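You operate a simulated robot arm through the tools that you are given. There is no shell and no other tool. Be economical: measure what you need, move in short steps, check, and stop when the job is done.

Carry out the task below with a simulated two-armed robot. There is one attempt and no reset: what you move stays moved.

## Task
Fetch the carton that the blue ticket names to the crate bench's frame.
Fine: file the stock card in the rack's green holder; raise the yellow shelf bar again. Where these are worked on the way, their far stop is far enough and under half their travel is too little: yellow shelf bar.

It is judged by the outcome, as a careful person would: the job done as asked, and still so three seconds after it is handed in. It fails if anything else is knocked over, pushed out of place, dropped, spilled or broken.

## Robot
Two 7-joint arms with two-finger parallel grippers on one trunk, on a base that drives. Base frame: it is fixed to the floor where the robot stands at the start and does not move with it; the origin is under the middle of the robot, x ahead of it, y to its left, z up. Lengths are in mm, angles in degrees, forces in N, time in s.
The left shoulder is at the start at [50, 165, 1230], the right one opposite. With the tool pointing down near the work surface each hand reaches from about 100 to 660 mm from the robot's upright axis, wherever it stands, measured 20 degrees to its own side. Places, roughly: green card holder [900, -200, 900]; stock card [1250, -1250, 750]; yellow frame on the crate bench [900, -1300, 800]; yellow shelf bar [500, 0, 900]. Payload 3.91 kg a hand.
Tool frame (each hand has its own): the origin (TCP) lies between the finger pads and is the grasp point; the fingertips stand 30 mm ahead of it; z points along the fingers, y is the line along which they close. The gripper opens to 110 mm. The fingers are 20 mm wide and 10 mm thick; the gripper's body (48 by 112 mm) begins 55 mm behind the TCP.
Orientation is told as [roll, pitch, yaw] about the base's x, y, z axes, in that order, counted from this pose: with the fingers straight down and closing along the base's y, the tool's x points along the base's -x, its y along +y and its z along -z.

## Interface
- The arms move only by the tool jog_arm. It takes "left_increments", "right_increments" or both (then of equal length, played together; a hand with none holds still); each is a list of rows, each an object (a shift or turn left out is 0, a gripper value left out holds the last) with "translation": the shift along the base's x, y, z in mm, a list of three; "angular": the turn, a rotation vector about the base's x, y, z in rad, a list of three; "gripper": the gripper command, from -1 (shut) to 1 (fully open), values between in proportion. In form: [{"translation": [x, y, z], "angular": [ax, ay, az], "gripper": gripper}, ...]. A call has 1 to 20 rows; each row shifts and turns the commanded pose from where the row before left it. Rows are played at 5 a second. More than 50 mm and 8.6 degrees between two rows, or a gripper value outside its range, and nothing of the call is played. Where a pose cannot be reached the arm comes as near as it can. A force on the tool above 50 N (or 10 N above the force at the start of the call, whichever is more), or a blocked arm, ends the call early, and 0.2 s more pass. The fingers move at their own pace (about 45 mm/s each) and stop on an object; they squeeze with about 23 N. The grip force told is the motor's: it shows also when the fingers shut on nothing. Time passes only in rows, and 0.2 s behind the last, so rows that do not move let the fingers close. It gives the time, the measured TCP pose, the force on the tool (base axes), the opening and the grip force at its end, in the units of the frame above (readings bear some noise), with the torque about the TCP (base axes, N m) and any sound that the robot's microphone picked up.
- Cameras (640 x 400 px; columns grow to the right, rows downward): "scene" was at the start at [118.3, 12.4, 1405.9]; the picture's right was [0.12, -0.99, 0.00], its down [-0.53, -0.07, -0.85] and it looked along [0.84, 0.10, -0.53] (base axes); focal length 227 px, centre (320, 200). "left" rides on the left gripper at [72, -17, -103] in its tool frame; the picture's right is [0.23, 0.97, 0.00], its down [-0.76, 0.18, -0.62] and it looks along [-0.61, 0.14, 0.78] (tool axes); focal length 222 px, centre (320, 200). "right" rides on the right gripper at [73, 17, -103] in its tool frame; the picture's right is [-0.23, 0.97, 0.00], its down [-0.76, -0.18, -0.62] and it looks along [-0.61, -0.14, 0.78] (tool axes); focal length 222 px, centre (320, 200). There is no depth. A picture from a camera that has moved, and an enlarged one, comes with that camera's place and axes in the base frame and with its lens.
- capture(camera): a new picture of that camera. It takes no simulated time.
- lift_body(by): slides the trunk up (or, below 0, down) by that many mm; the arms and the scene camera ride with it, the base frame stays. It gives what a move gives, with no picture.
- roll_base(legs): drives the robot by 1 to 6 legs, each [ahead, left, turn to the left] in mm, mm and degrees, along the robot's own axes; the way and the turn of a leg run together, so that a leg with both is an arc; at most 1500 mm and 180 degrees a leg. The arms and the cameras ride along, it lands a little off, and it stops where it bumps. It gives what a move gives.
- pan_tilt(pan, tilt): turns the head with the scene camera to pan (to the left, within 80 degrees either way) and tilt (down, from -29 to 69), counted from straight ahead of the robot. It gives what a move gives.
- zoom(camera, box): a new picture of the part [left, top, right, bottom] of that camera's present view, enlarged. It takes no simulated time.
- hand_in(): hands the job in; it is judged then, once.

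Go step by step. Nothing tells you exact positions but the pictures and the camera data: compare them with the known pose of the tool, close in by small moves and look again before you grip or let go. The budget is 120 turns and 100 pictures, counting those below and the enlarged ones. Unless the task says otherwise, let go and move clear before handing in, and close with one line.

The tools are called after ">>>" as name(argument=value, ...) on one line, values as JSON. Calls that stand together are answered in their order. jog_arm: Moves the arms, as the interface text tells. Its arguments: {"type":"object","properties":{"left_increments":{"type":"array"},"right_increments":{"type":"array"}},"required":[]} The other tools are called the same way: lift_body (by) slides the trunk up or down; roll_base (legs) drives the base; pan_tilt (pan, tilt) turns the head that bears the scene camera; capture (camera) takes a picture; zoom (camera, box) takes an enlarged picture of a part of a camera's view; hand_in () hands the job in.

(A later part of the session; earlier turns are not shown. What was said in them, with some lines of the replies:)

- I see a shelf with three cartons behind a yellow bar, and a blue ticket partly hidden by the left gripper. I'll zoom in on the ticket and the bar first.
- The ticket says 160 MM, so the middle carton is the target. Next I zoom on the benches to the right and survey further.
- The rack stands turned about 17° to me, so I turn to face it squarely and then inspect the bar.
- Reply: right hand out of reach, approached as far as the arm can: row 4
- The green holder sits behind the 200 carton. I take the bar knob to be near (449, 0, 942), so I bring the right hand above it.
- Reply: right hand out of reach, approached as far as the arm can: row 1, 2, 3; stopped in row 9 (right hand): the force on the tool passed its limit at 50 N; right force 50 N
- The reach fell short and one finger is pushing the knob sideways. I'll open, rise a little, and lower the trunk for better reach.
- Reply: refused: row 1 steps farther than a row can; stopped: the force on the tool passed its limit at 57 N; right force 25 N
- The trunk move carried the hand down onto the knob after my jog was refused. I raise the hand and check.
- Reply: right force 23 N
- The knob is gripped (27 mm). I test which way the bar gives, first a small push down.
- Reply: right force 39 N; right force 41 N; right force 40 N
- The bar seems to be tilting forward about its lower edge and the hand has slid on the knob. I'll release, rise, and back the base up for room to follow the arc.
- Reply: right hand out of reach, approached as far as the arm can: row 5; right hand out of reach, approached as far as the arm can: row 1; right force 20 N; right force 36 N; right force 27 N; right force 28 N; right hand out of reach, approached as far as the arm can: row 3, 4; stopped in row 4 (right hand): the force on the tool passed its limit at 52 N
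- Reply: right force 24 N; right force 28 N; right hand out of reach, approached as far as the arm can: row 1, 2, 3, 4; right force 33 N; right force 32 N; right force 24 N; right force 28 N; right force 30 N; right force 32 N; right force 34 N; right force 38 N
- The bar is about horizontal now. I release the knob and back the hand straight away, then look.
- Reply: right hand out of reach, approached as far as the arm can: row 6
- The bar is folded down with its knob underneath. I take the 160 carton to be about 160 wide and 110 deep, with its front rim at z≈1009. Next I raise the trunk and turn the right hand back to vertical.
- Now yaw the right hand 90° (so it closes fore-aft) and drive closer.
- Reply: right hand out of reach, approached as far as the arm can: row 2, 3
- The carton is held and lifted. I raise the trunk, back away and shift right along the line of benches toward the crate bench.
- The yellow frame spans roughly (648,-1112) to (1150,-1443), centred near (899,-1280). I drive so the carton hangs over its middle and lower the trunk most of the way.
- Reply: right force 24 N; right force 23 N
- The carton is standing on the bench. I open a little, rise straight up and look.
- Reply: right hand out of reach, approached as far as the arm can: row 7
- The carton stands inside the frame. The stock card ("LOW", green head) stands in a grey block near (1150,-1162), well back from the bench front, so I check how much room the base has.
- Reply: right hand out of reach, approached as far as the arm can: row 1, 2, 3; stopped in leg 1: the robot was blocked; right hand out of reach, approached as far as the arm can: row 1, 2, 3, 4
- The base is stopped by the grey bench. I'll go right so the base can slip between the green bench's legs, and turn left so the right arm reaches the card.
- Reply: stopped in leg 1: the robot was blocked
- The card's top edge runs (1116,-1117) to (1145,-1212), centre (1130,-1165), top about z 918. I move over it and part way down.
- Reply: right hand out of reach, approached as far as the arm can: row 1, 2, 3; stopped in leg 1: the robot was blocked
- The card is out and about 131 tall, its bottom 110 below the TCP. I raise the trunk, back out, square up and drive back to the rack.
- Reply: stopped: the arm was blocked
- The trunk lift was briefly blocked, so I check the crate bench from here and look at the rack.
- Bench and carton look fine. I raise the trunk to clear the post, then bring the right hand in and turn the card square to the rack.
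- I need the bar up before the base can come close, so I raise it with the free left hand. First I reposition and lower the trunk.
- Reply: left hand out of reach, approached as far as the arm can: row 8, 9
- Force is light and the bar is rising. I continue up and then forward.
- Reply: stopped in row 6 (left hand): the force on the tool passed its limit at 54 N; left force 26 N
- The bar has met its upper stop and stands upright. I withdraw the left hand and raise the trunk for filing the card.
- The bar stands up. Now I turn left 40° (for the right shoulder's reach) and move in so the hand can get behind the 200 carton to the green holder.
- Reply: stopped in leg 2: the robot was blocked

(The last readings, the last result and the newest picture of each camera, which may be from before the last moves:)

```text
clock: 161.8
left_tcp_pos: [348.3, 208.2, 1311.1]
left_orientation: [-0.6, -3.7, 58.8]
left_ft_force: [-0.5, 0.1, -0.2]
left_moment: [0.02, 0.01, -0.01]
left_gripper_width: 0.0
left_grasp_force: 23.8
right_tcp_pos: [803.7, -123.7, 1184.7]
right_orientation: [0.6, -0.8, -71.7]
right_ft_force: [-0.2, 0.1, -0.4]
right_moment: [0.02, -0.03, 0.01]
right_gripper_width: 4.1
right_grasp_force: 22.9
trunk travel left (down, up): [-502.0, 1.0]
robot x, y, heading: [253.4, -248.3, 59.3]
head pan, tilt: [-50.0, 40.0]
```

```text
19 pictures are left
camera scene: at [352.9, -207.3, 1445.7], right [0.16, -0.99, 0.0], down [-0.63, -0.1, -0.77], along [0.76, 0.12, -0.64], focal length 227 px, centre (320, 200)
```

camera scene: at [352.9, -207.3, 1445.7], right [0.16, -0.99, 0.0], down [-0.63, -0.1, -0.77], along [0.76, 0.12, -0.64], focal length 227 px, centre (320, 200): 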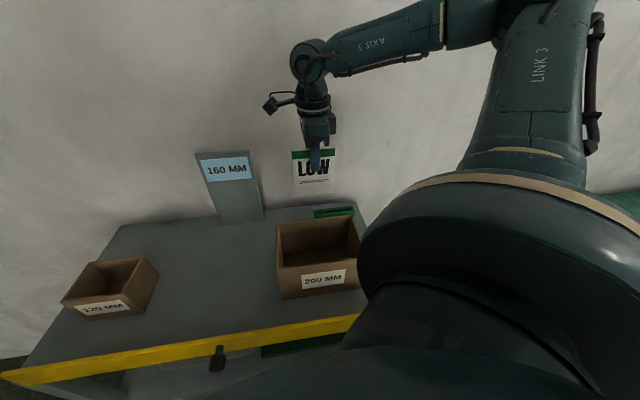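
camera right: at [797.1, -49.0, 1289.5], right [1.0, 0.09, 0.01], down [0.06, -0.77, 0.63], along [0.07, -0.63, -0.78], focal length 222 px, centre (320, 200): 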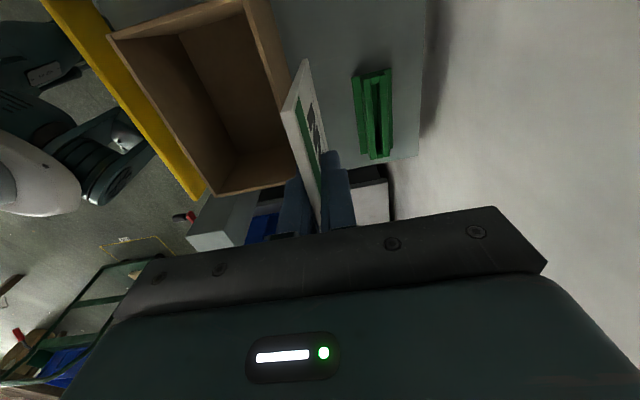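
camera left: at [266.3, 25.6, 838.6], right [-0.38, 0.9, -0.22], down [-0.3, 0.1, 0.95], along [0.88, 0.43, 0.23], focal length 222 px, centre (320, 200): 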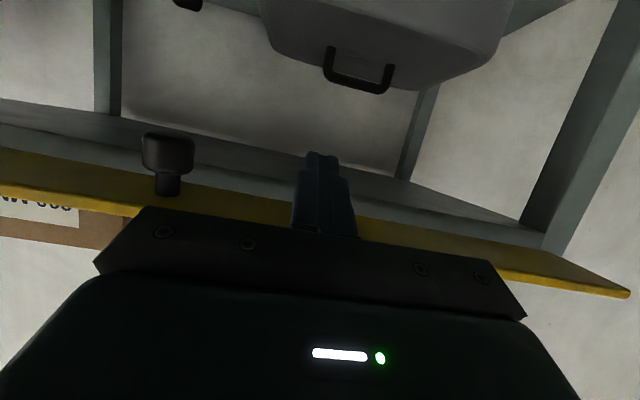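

I have a clear view of the green holder and its slot. I zoom in to measure it.

>>> zoom(camera="right", box=[270, 40, 430, 200])

>>> zoom(camera="scene", box=[270, 140, 370, 240])

```text
2.50 times, centred on (350, 120) of right
camera zoom: at [797.1, -49.1, 1289.4], right [1.0, 0.09, 0.01], down [0.06, -0.77, 0.63], along [0.07, -0.63, -0.78], focal length 555 px, centre (245, 400)
```

zoom: 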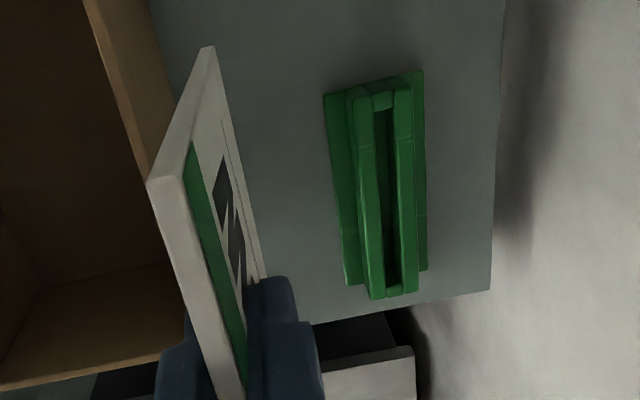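

```text
4.00 times, centred on (320, 190) of scene
camera zoom: at [352.9, -207.3, 1445.7], right [0.16, -0.99, 0.0], down [-0.63, -0.1, -0.77], along [0.76, 0.12, -0.64], focal length 908 px, centre (320, 240)
```

zoom: 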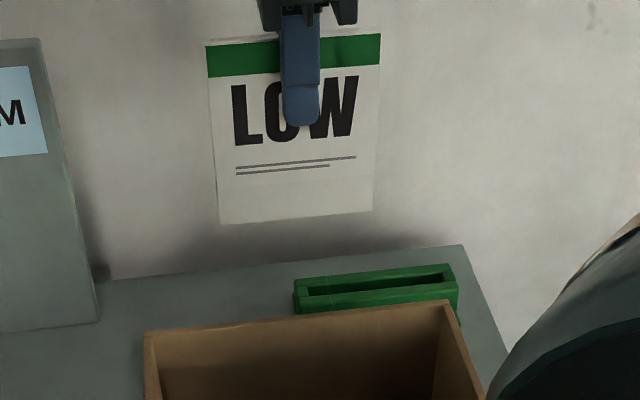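

Slot centre is about (901,-165.5), top z 938. I level the hand, move the card above the slot, lower to just over it and check.

>>> jog_arm(right_increments=[{"translation": [33, -15, 0], "angular": [-0.0105, 0.0122, 0]}, {"translation": [33, -15, -5]}, {"translation": [32.5, -15.8, -10]}, {"translation": [0, 0, -30]}, {"translation": [0, 0, -40]}, {"translation": [0, 0, -35]}, {}])

>>> zoom(camera="right", box=[240, 40, 400, 200])

>>> zoom(camera="scene", box=[270, 150, 390, 250])

```text
clock: 163.4
left_tcp_pos: [348.9, 208.2, 1311.6]
left_orientation: [-0.6, -3.7, 58.8]
left_ft_force: [0.4, -0.6, -0.7]
left_moment: [-0.01, -0.02, 0.03]
left_gripper_width: 0.0
left_grasp_force: 22.6
right_tcp_pos: [903.2, -167.9, 1067.0]
right_orientation: [-0.3, -1.1, -71.6]
right_ft_force: [-0.2, -0.3, -0.3]
right_moment: [-0.01, 0.01, 0.0]
right_gripper_width: 4.0
right_grasp_force: 22.8
trunk travel left (down, up): [-502.0, 1.0]
robot x, y, heading: [253.7, -244.0, 59.2]
head pan, tilt: [-50.0, 40.0]
```

```text
2.50 times, centred on (320, 120) of right
camera zoom: at [896.8, -93.4, 1170.9], right [1.0, 0.09, 0.0], down [0.07, -0.77, 0.64], along [0.06, -0.64, -0.77], focal length 555 px, centre (320, 400)
```

zoom: 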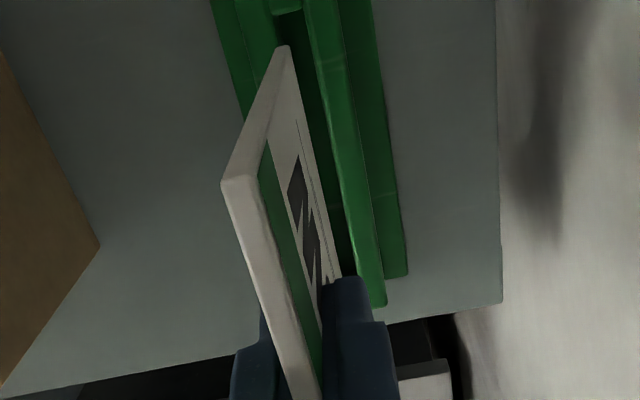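

```text
4.00 times, centred on (330, 200) of scene
camera zoom: at [352.6, -207.4, 1445.8], right [0.16, -0.99, 0.0], down [-0.63, -0.1, -0.77], along [0.76, 0.12, -0.64], focal length 908 px, centre (280, 200)
```

zoom: 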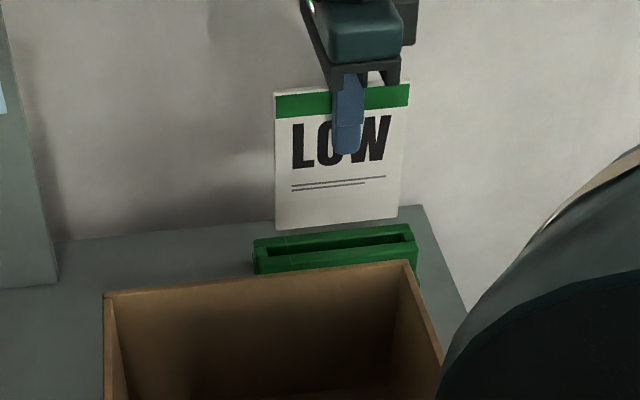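

>>> zoom(camera="right", box=[285, 40, 365, 120])

>>> zoom(camera="scene", box=[325, 180, 385, 225])

```text
5.00 times, centred on (325, 80) of right
camera zoom: at [896.8, -93.4, 1170.9], right [1.0, 0.09, 0.0], down [0.07, -0.77, 0.64], along [0.06, -0.64, -0.77], focal length 1111 px, centre (295, 800)
```

zoom: 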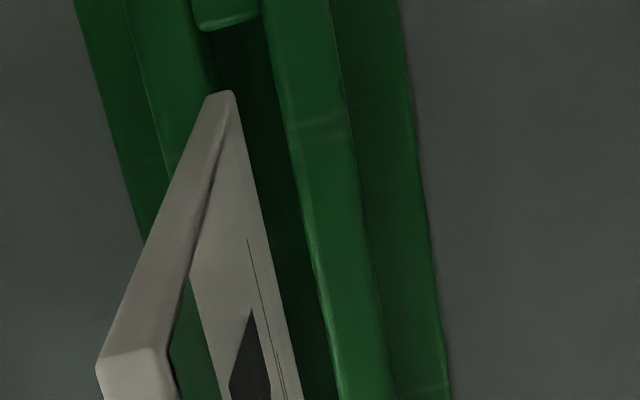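

```text
8.89 times, centred on (355, 202) of scene
camera zoom: at [352.6, -207.4, 1445.8], right [0.16, -0.99, 0.0], down [-0.63, -0.1, -0.77], along [0.76, 0.12, -0.64], focal length 2018 px, centre (9, 178)
```

zoom: 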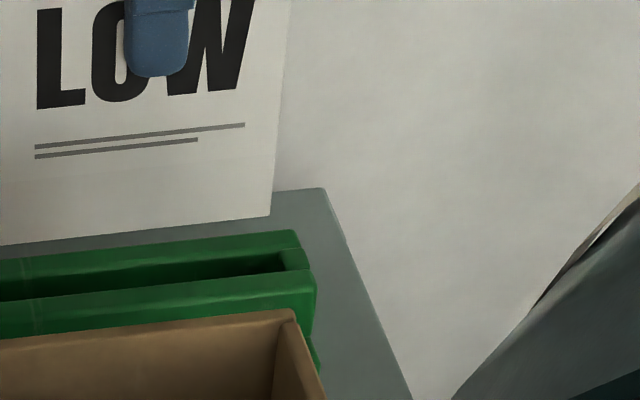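

The card needs about 3 mm more toward the wall. I correct and lower gently into the slot, watching the force.

>>> jog_arm(right_increments=[{"translation": [3.6, -0.9, 0]}, {"translation": [0, 0, -8]}, {"translation": [0, 0, -8]}, {"translation": [0, 0, -6]}, {"translation": [0, 0, -5]}, {}])

>>> zoom(camera="right", box=[270, 20, 370, 120])

>>> zoom(camera="scene", box=[320, 165, 400, 225])

```text
clock: 164.8
left_tcp_pos: [348.6, 206.7, 1312.0]
left_orientation: [-0.6, -3.8, 58.8]
left_ft_force: [-0.9, 0.1, -0.2]
left_moment: [0.02, -0.01, 0.0]
left_gripper_width: 0.0
left_grasp_force: 23.2
right_tcp_pos: [905.5, -168.7, 1037.3]
right_orientation: [-0.3, -1.1, -71.7]
right_ft_force: [-0.4, -0.2, 0.2]
right_moment: [-0.03, -0.02, 0.02]
right_gripper_width: 3.9
right_grasp_force: 22.8
trunk travel left (down, up): [-502.0, 1.0]
robot x, y, heading: [254.0, -248.5, 59.1]
head pan, tilt: [-50.0, 40.0]
```

```text
4.00 times, centred on (320, 70) of right
camera zoom: at [899.9, -93.6, 1142.3], right [1.0, 0.09, 0.0], down [0.07, -0.77, 0.64], along [0.06, -0.64, -0.77], focal length 888 px, centre (320, 720)
```

zoom: 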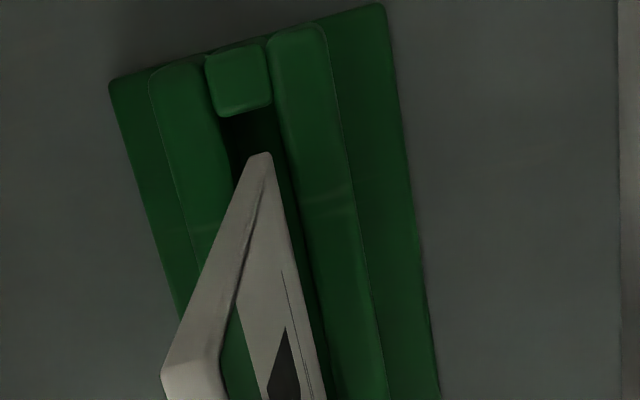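

```text
6.67 times, centred on (360, 195) of scene
camera zoom: at [352.9, -207.3, 1445.7], right [0.16, -0.99, 0.0], down [-0.63, -0.1, -0.77], along [0.76, 0.12, -0.64], focal length 1514 px, centre (53, 233)
```

zoom: 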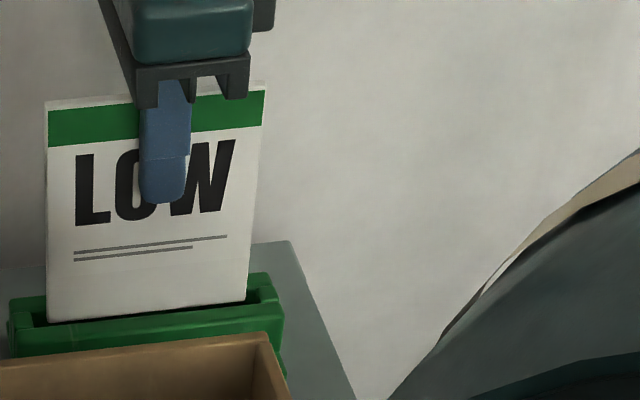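

The card is centred in the slot mouth. I continue down.

>>> jog_arm(right_increments=[{"translation": [0, 0, -5]}, {"translation": [0, 0, -5]}, {"translation": [0, 0, -5]}, {"translation": [0, 0, -4]}, {}])

>>> zoom(camera="scene", box=[320, 165, 400, 225])

```text
clock: 166.0
left_tcp_pos: [347.7, 208.6, 1311.2]
left_orientation: [-0.6, -3.7, 58.8]
left_ft_force: [0.5, -0.4, 0.2]
left_moment: [0.03, 0.03, 0.02]
left_gripper_width: 0.0
left_grasp_force: 23.0
right_tcp_pos: [906.5, -169.2, 1019.4]
right_orientation: [-0.3, -1.0, -71.8]
right_ft_force: [0.1, -0.4, 0.1]
right_moment: [0.0, -0.04, 0.01]
right_gripper_width: 4.1
right_grasp_force: 23.6
trunk travel left (down, up): [-502.0, 1.0]
robot x, y, heading: [255.1, -250.4, 59.1]
head pan, tilt: [-50.0, 40.0]
```

```text
6.67 times, centred on (360, 195) of scene
camera zoom: at [352.9, -207.3, 1445.7], right [0.16, -0.99, 0.0], down [-0.63, -0.1, -0.77], along [0.76, 0.12, -0.64], focal length 1514 px, centre (53, 233)
```

zoom: 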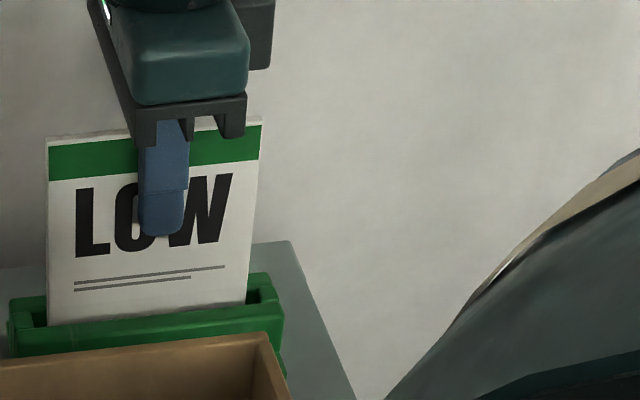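

>>> jog_arm(right_increments=[{"translation": [0, 0, -3]}, {"translation": [0, 0, -3]}, {"translation": [0, 0, -3]}, {}])

```text
clock: 167.0
left_tcp_pos: [346.2, 206.9, 1313.5]
left_orientation: [-0.7, -3.8, 58.7]
left_ft_force: [-0.2, -0.9, 0.0]
left_moment: [-0.03, 0.0, -0.01]
left_gripper_width: 0.0
left_grasp_force: 23.2
right_tcp_pos: [904.7, -169.9, 1013.5]
right_orientation: [0.0, -1.0, -71.6]
right_ft_force: [1.5, -4.3, 21.3]
right_moment: [0.21, 0.13, 0.04]
right_gripper_width: 4.1
right_grasp_force: 22.6
trunk travel left (down, up): [-502.0, 1.0]
robot x, y, heading: [255.3, -249.3, 59.0]
head pan, tilt: [-50.0, 40.0]
```

The card is seated (21 N at the bottom). I ease off, open a little, and rise straight up.

>>> jog_arm(right_increments=[{"translation": [0, 0, 3]}, {"gripper": -0.85}, {"gripper": -0.7}, {"gripper": -0.55}, {}, {"translation": [0, 0, 15]}, {"translation": [0, 0, 30]}, {"translation": [0, 0, 45]}, {"translation": [0, 0, 45]}, {"translation": [0, 0, 45]}, {}])

>>> capture(camera="scene")

>>> zoom(camera="right", box=[220, 20, 420, 180])

```text
clock: 169.4
left_tcp_pos: [348.8, 207.5, 1311.9]
left_orientation: [-0.6, -3.7, 58.8]
left_ft_force: [0.1, -0.6, 0.4]
left_moment: [-0.02, 0.01, 0.0]
left_gripper_width: 0.0
left_grasp_force: 22.8
right_tcp_pos: [909.5, -169.9, 1196.1]
right_orientation: [-0.3, -1.0, -71.7]
right_ft_force: [0.1, 0.5, -0.5]
right_moment: [-0.01, 0.0, -0.01]
right_gripper_width: 24.5
right_grasp_force: 0.1
trunk travel left (down, up): [-502.0, 1.0]
robot x, y, heading: [254.8, -246.7, 59.0]
head pan, tilt: [-50.0, 40.0]
```

```text
9 pictures are left
camera scene: at [353.3, -207.3, 1445.7], right [0.16, -0.99, 0.0], down [-0.64, -0.1, -0.77], along [0.76, 0.12, -0.64], focal length 227 px, centre (320, 200)
```

scene: 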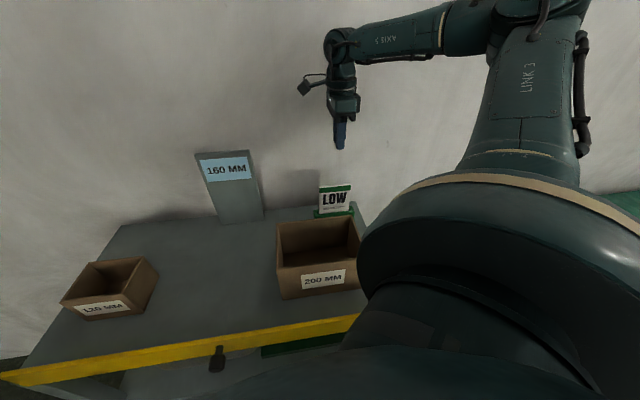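

```text
2.50 times, centred on (320, 100) of right
camera zoom: at [903.3, -94.5, 1299.7], right [1.0, 0.09, 0.0], down [0.07, -0.77, 0.64], along [0.06, -0.64, -0.77], focal length 555 px, centre (320, 450)
```

zoom: 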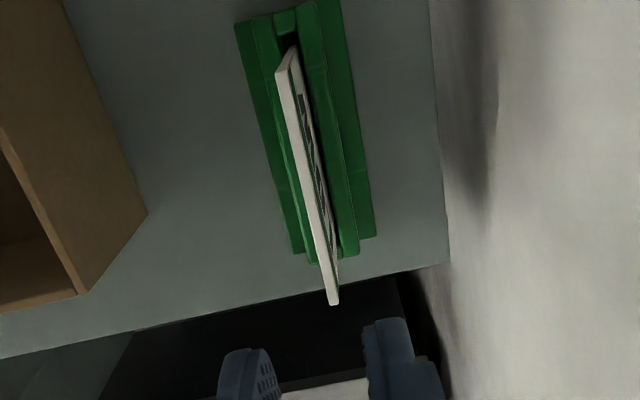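

The card stands in the green holder. I back away and check the bar.

>>> roll_base(legs=[[-302, 262, 0], [0, 0, -41]])

>>> pan_tilt(pan=0, tilt=42)

>>> capture(camera="scene")

>>> zoom(camera="scene", box=[160, 100, 440, 280])

```text
clock: 174.2
left_tcp_pos: [248.7, -92.5, 1311.9]
left_orientation: [-0.6, -3.7, 16.9]
left_ft_force: [-0.3, 0.3, 0.1]
left_moment: [0.02, 0.0, 0.02]
left_gripper_width: 0.2
left_grasp_force: 22.5
right_tcp_pos: [414.1, -747.9, 1195.6]
right_orientation: [-0.4, -1.2, -113.6]
right_ft_force: [0.4, -0.1, -0.2]
right_moment: [0.02, 0.01, -0.02]
right_gripper_width: 24.9
right_grasp_force: 0.1
trunk travel left (down, up): [-502.0, 1.0]
robot x, y, heading: [-128.3, -371.9, 17.3]
head pan, tilt: [-50.0, 40.0]
```

```text
clock: 175.4
left_tcp_pos: [248.2, -92.0, 1310.0]
left_orientation: [-0.6, -3.6, 17.0]
left_ft_force: [-0.1, 0.2, 0.5]
left_moment: [-0.04, 0.02, 0.02]
left_gripper_width: 0.0
left_grasp_force: 22.9
right_tcp_pos: [413.8, -746.9, 1194.1]
right_orientation: [-0.3, -1.1, -113.5]
right_ft_force: [0.2, -0.1, -0.1]
right_moment: [0.01, 0.0, 0.0]
right_gripper_width: 24.8
right_grasp_force: 0.0
trunk travel left (down, up): [-502.0, 1.0]
robot x, y, heading: [-127.2, -367.6, 16.9]
head pan, tilt: [0.0, 42.0]
```

```text
7 pictures are left
camera scene: at [-17.7, -334.0, 1442.8], right [0.3, -0.96, 0.0], down [-0.64, -0.2, -0.74], along [0.71, 0.22, -0.67], focal length 227 px, centre (320, 200)
```

scene: 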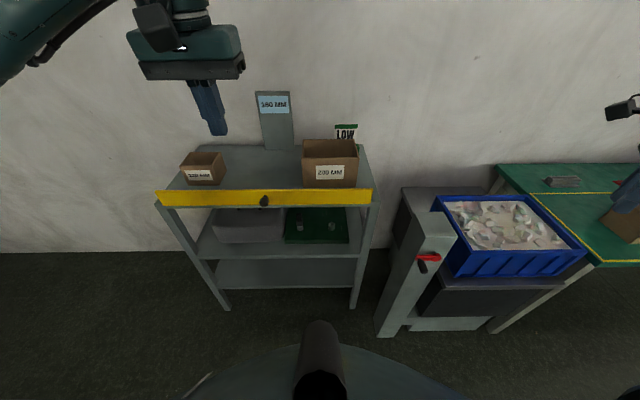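

```text
2.22 times, centred on (300, 190) of scene
camera zoom: at [-17.7, -334.0, 1442.8], right [0.3, -0.96, 0.0], down [-0.64, -0.2, -0.74], along [0.71, 0.22, -0.67], focal length 505 px, centre (364, 222)
```

zoom: 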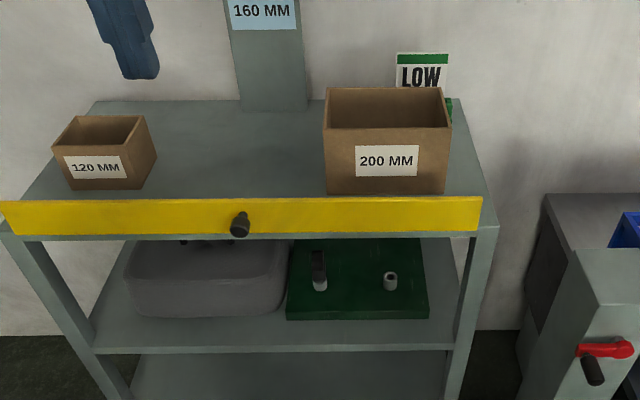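

The bar is upright and the card is filed. One last look at the carton in the frame.

>>> pan_tilt(pan=-42, tilt=25)

>>> capture(camera="scene")

```text
clock: 176.4
left_tcp_pos: [248.8, -91.9, 1313.4]
left_orientation: [-0.6, -3.7, 16.9]
left_ft_force: [0.7, 1.0, 0.0]
left_moment: [0.02, 0.0, -0.01]
left_gripper_width: 0.2
left_grasp_force: 23.3
right_tcp_pos: [413.6, -748.0, 1195.5]
right_orientation: [-0.2, -1.1, -113.7]
right_ft_force: [-0.7, 0.0, -0.2]
right_moment: [0.02, 0.0, -0.02]
right_gripper_width: 24.7
right_grasp_force: 0.0
trunk travel left (down, up): [-502.0, 1.0]
robot x, y, heading: [-123.1, -373.3, 17.1]
head pan, tilt: [-42.0, 25.0]
```

```text
5 pictures are left
camera scene: at [-13.9, -397.2, 1469.0], right [-0.42, -0.91, 0.0], down [-0.38, 0.18, -0.91], along [0.82, -0.38, -0.42], focal length 227 px, centre (320, 200)
```

scene: 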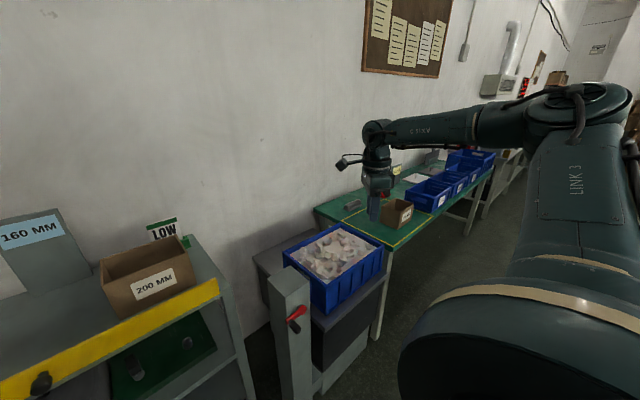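

The carton is in the frame, the card is in the green holder and the bar is up. Both hands are clear, so I hand in.

>>> hand_in()

```text
The job is handed in.
```

The 160 mm carton the blue ticket names now stands in the crate bench's yellow frame, the stock card is in the rack's green holder, and the yellow shelf bar was folded down and is back up against its stop. While I was working, the base was stopped at the grey bench, the crate bench and the rack, and one trunk lift was blocked at the crate bench. In the last pictures nothing looked moved or knocked over.
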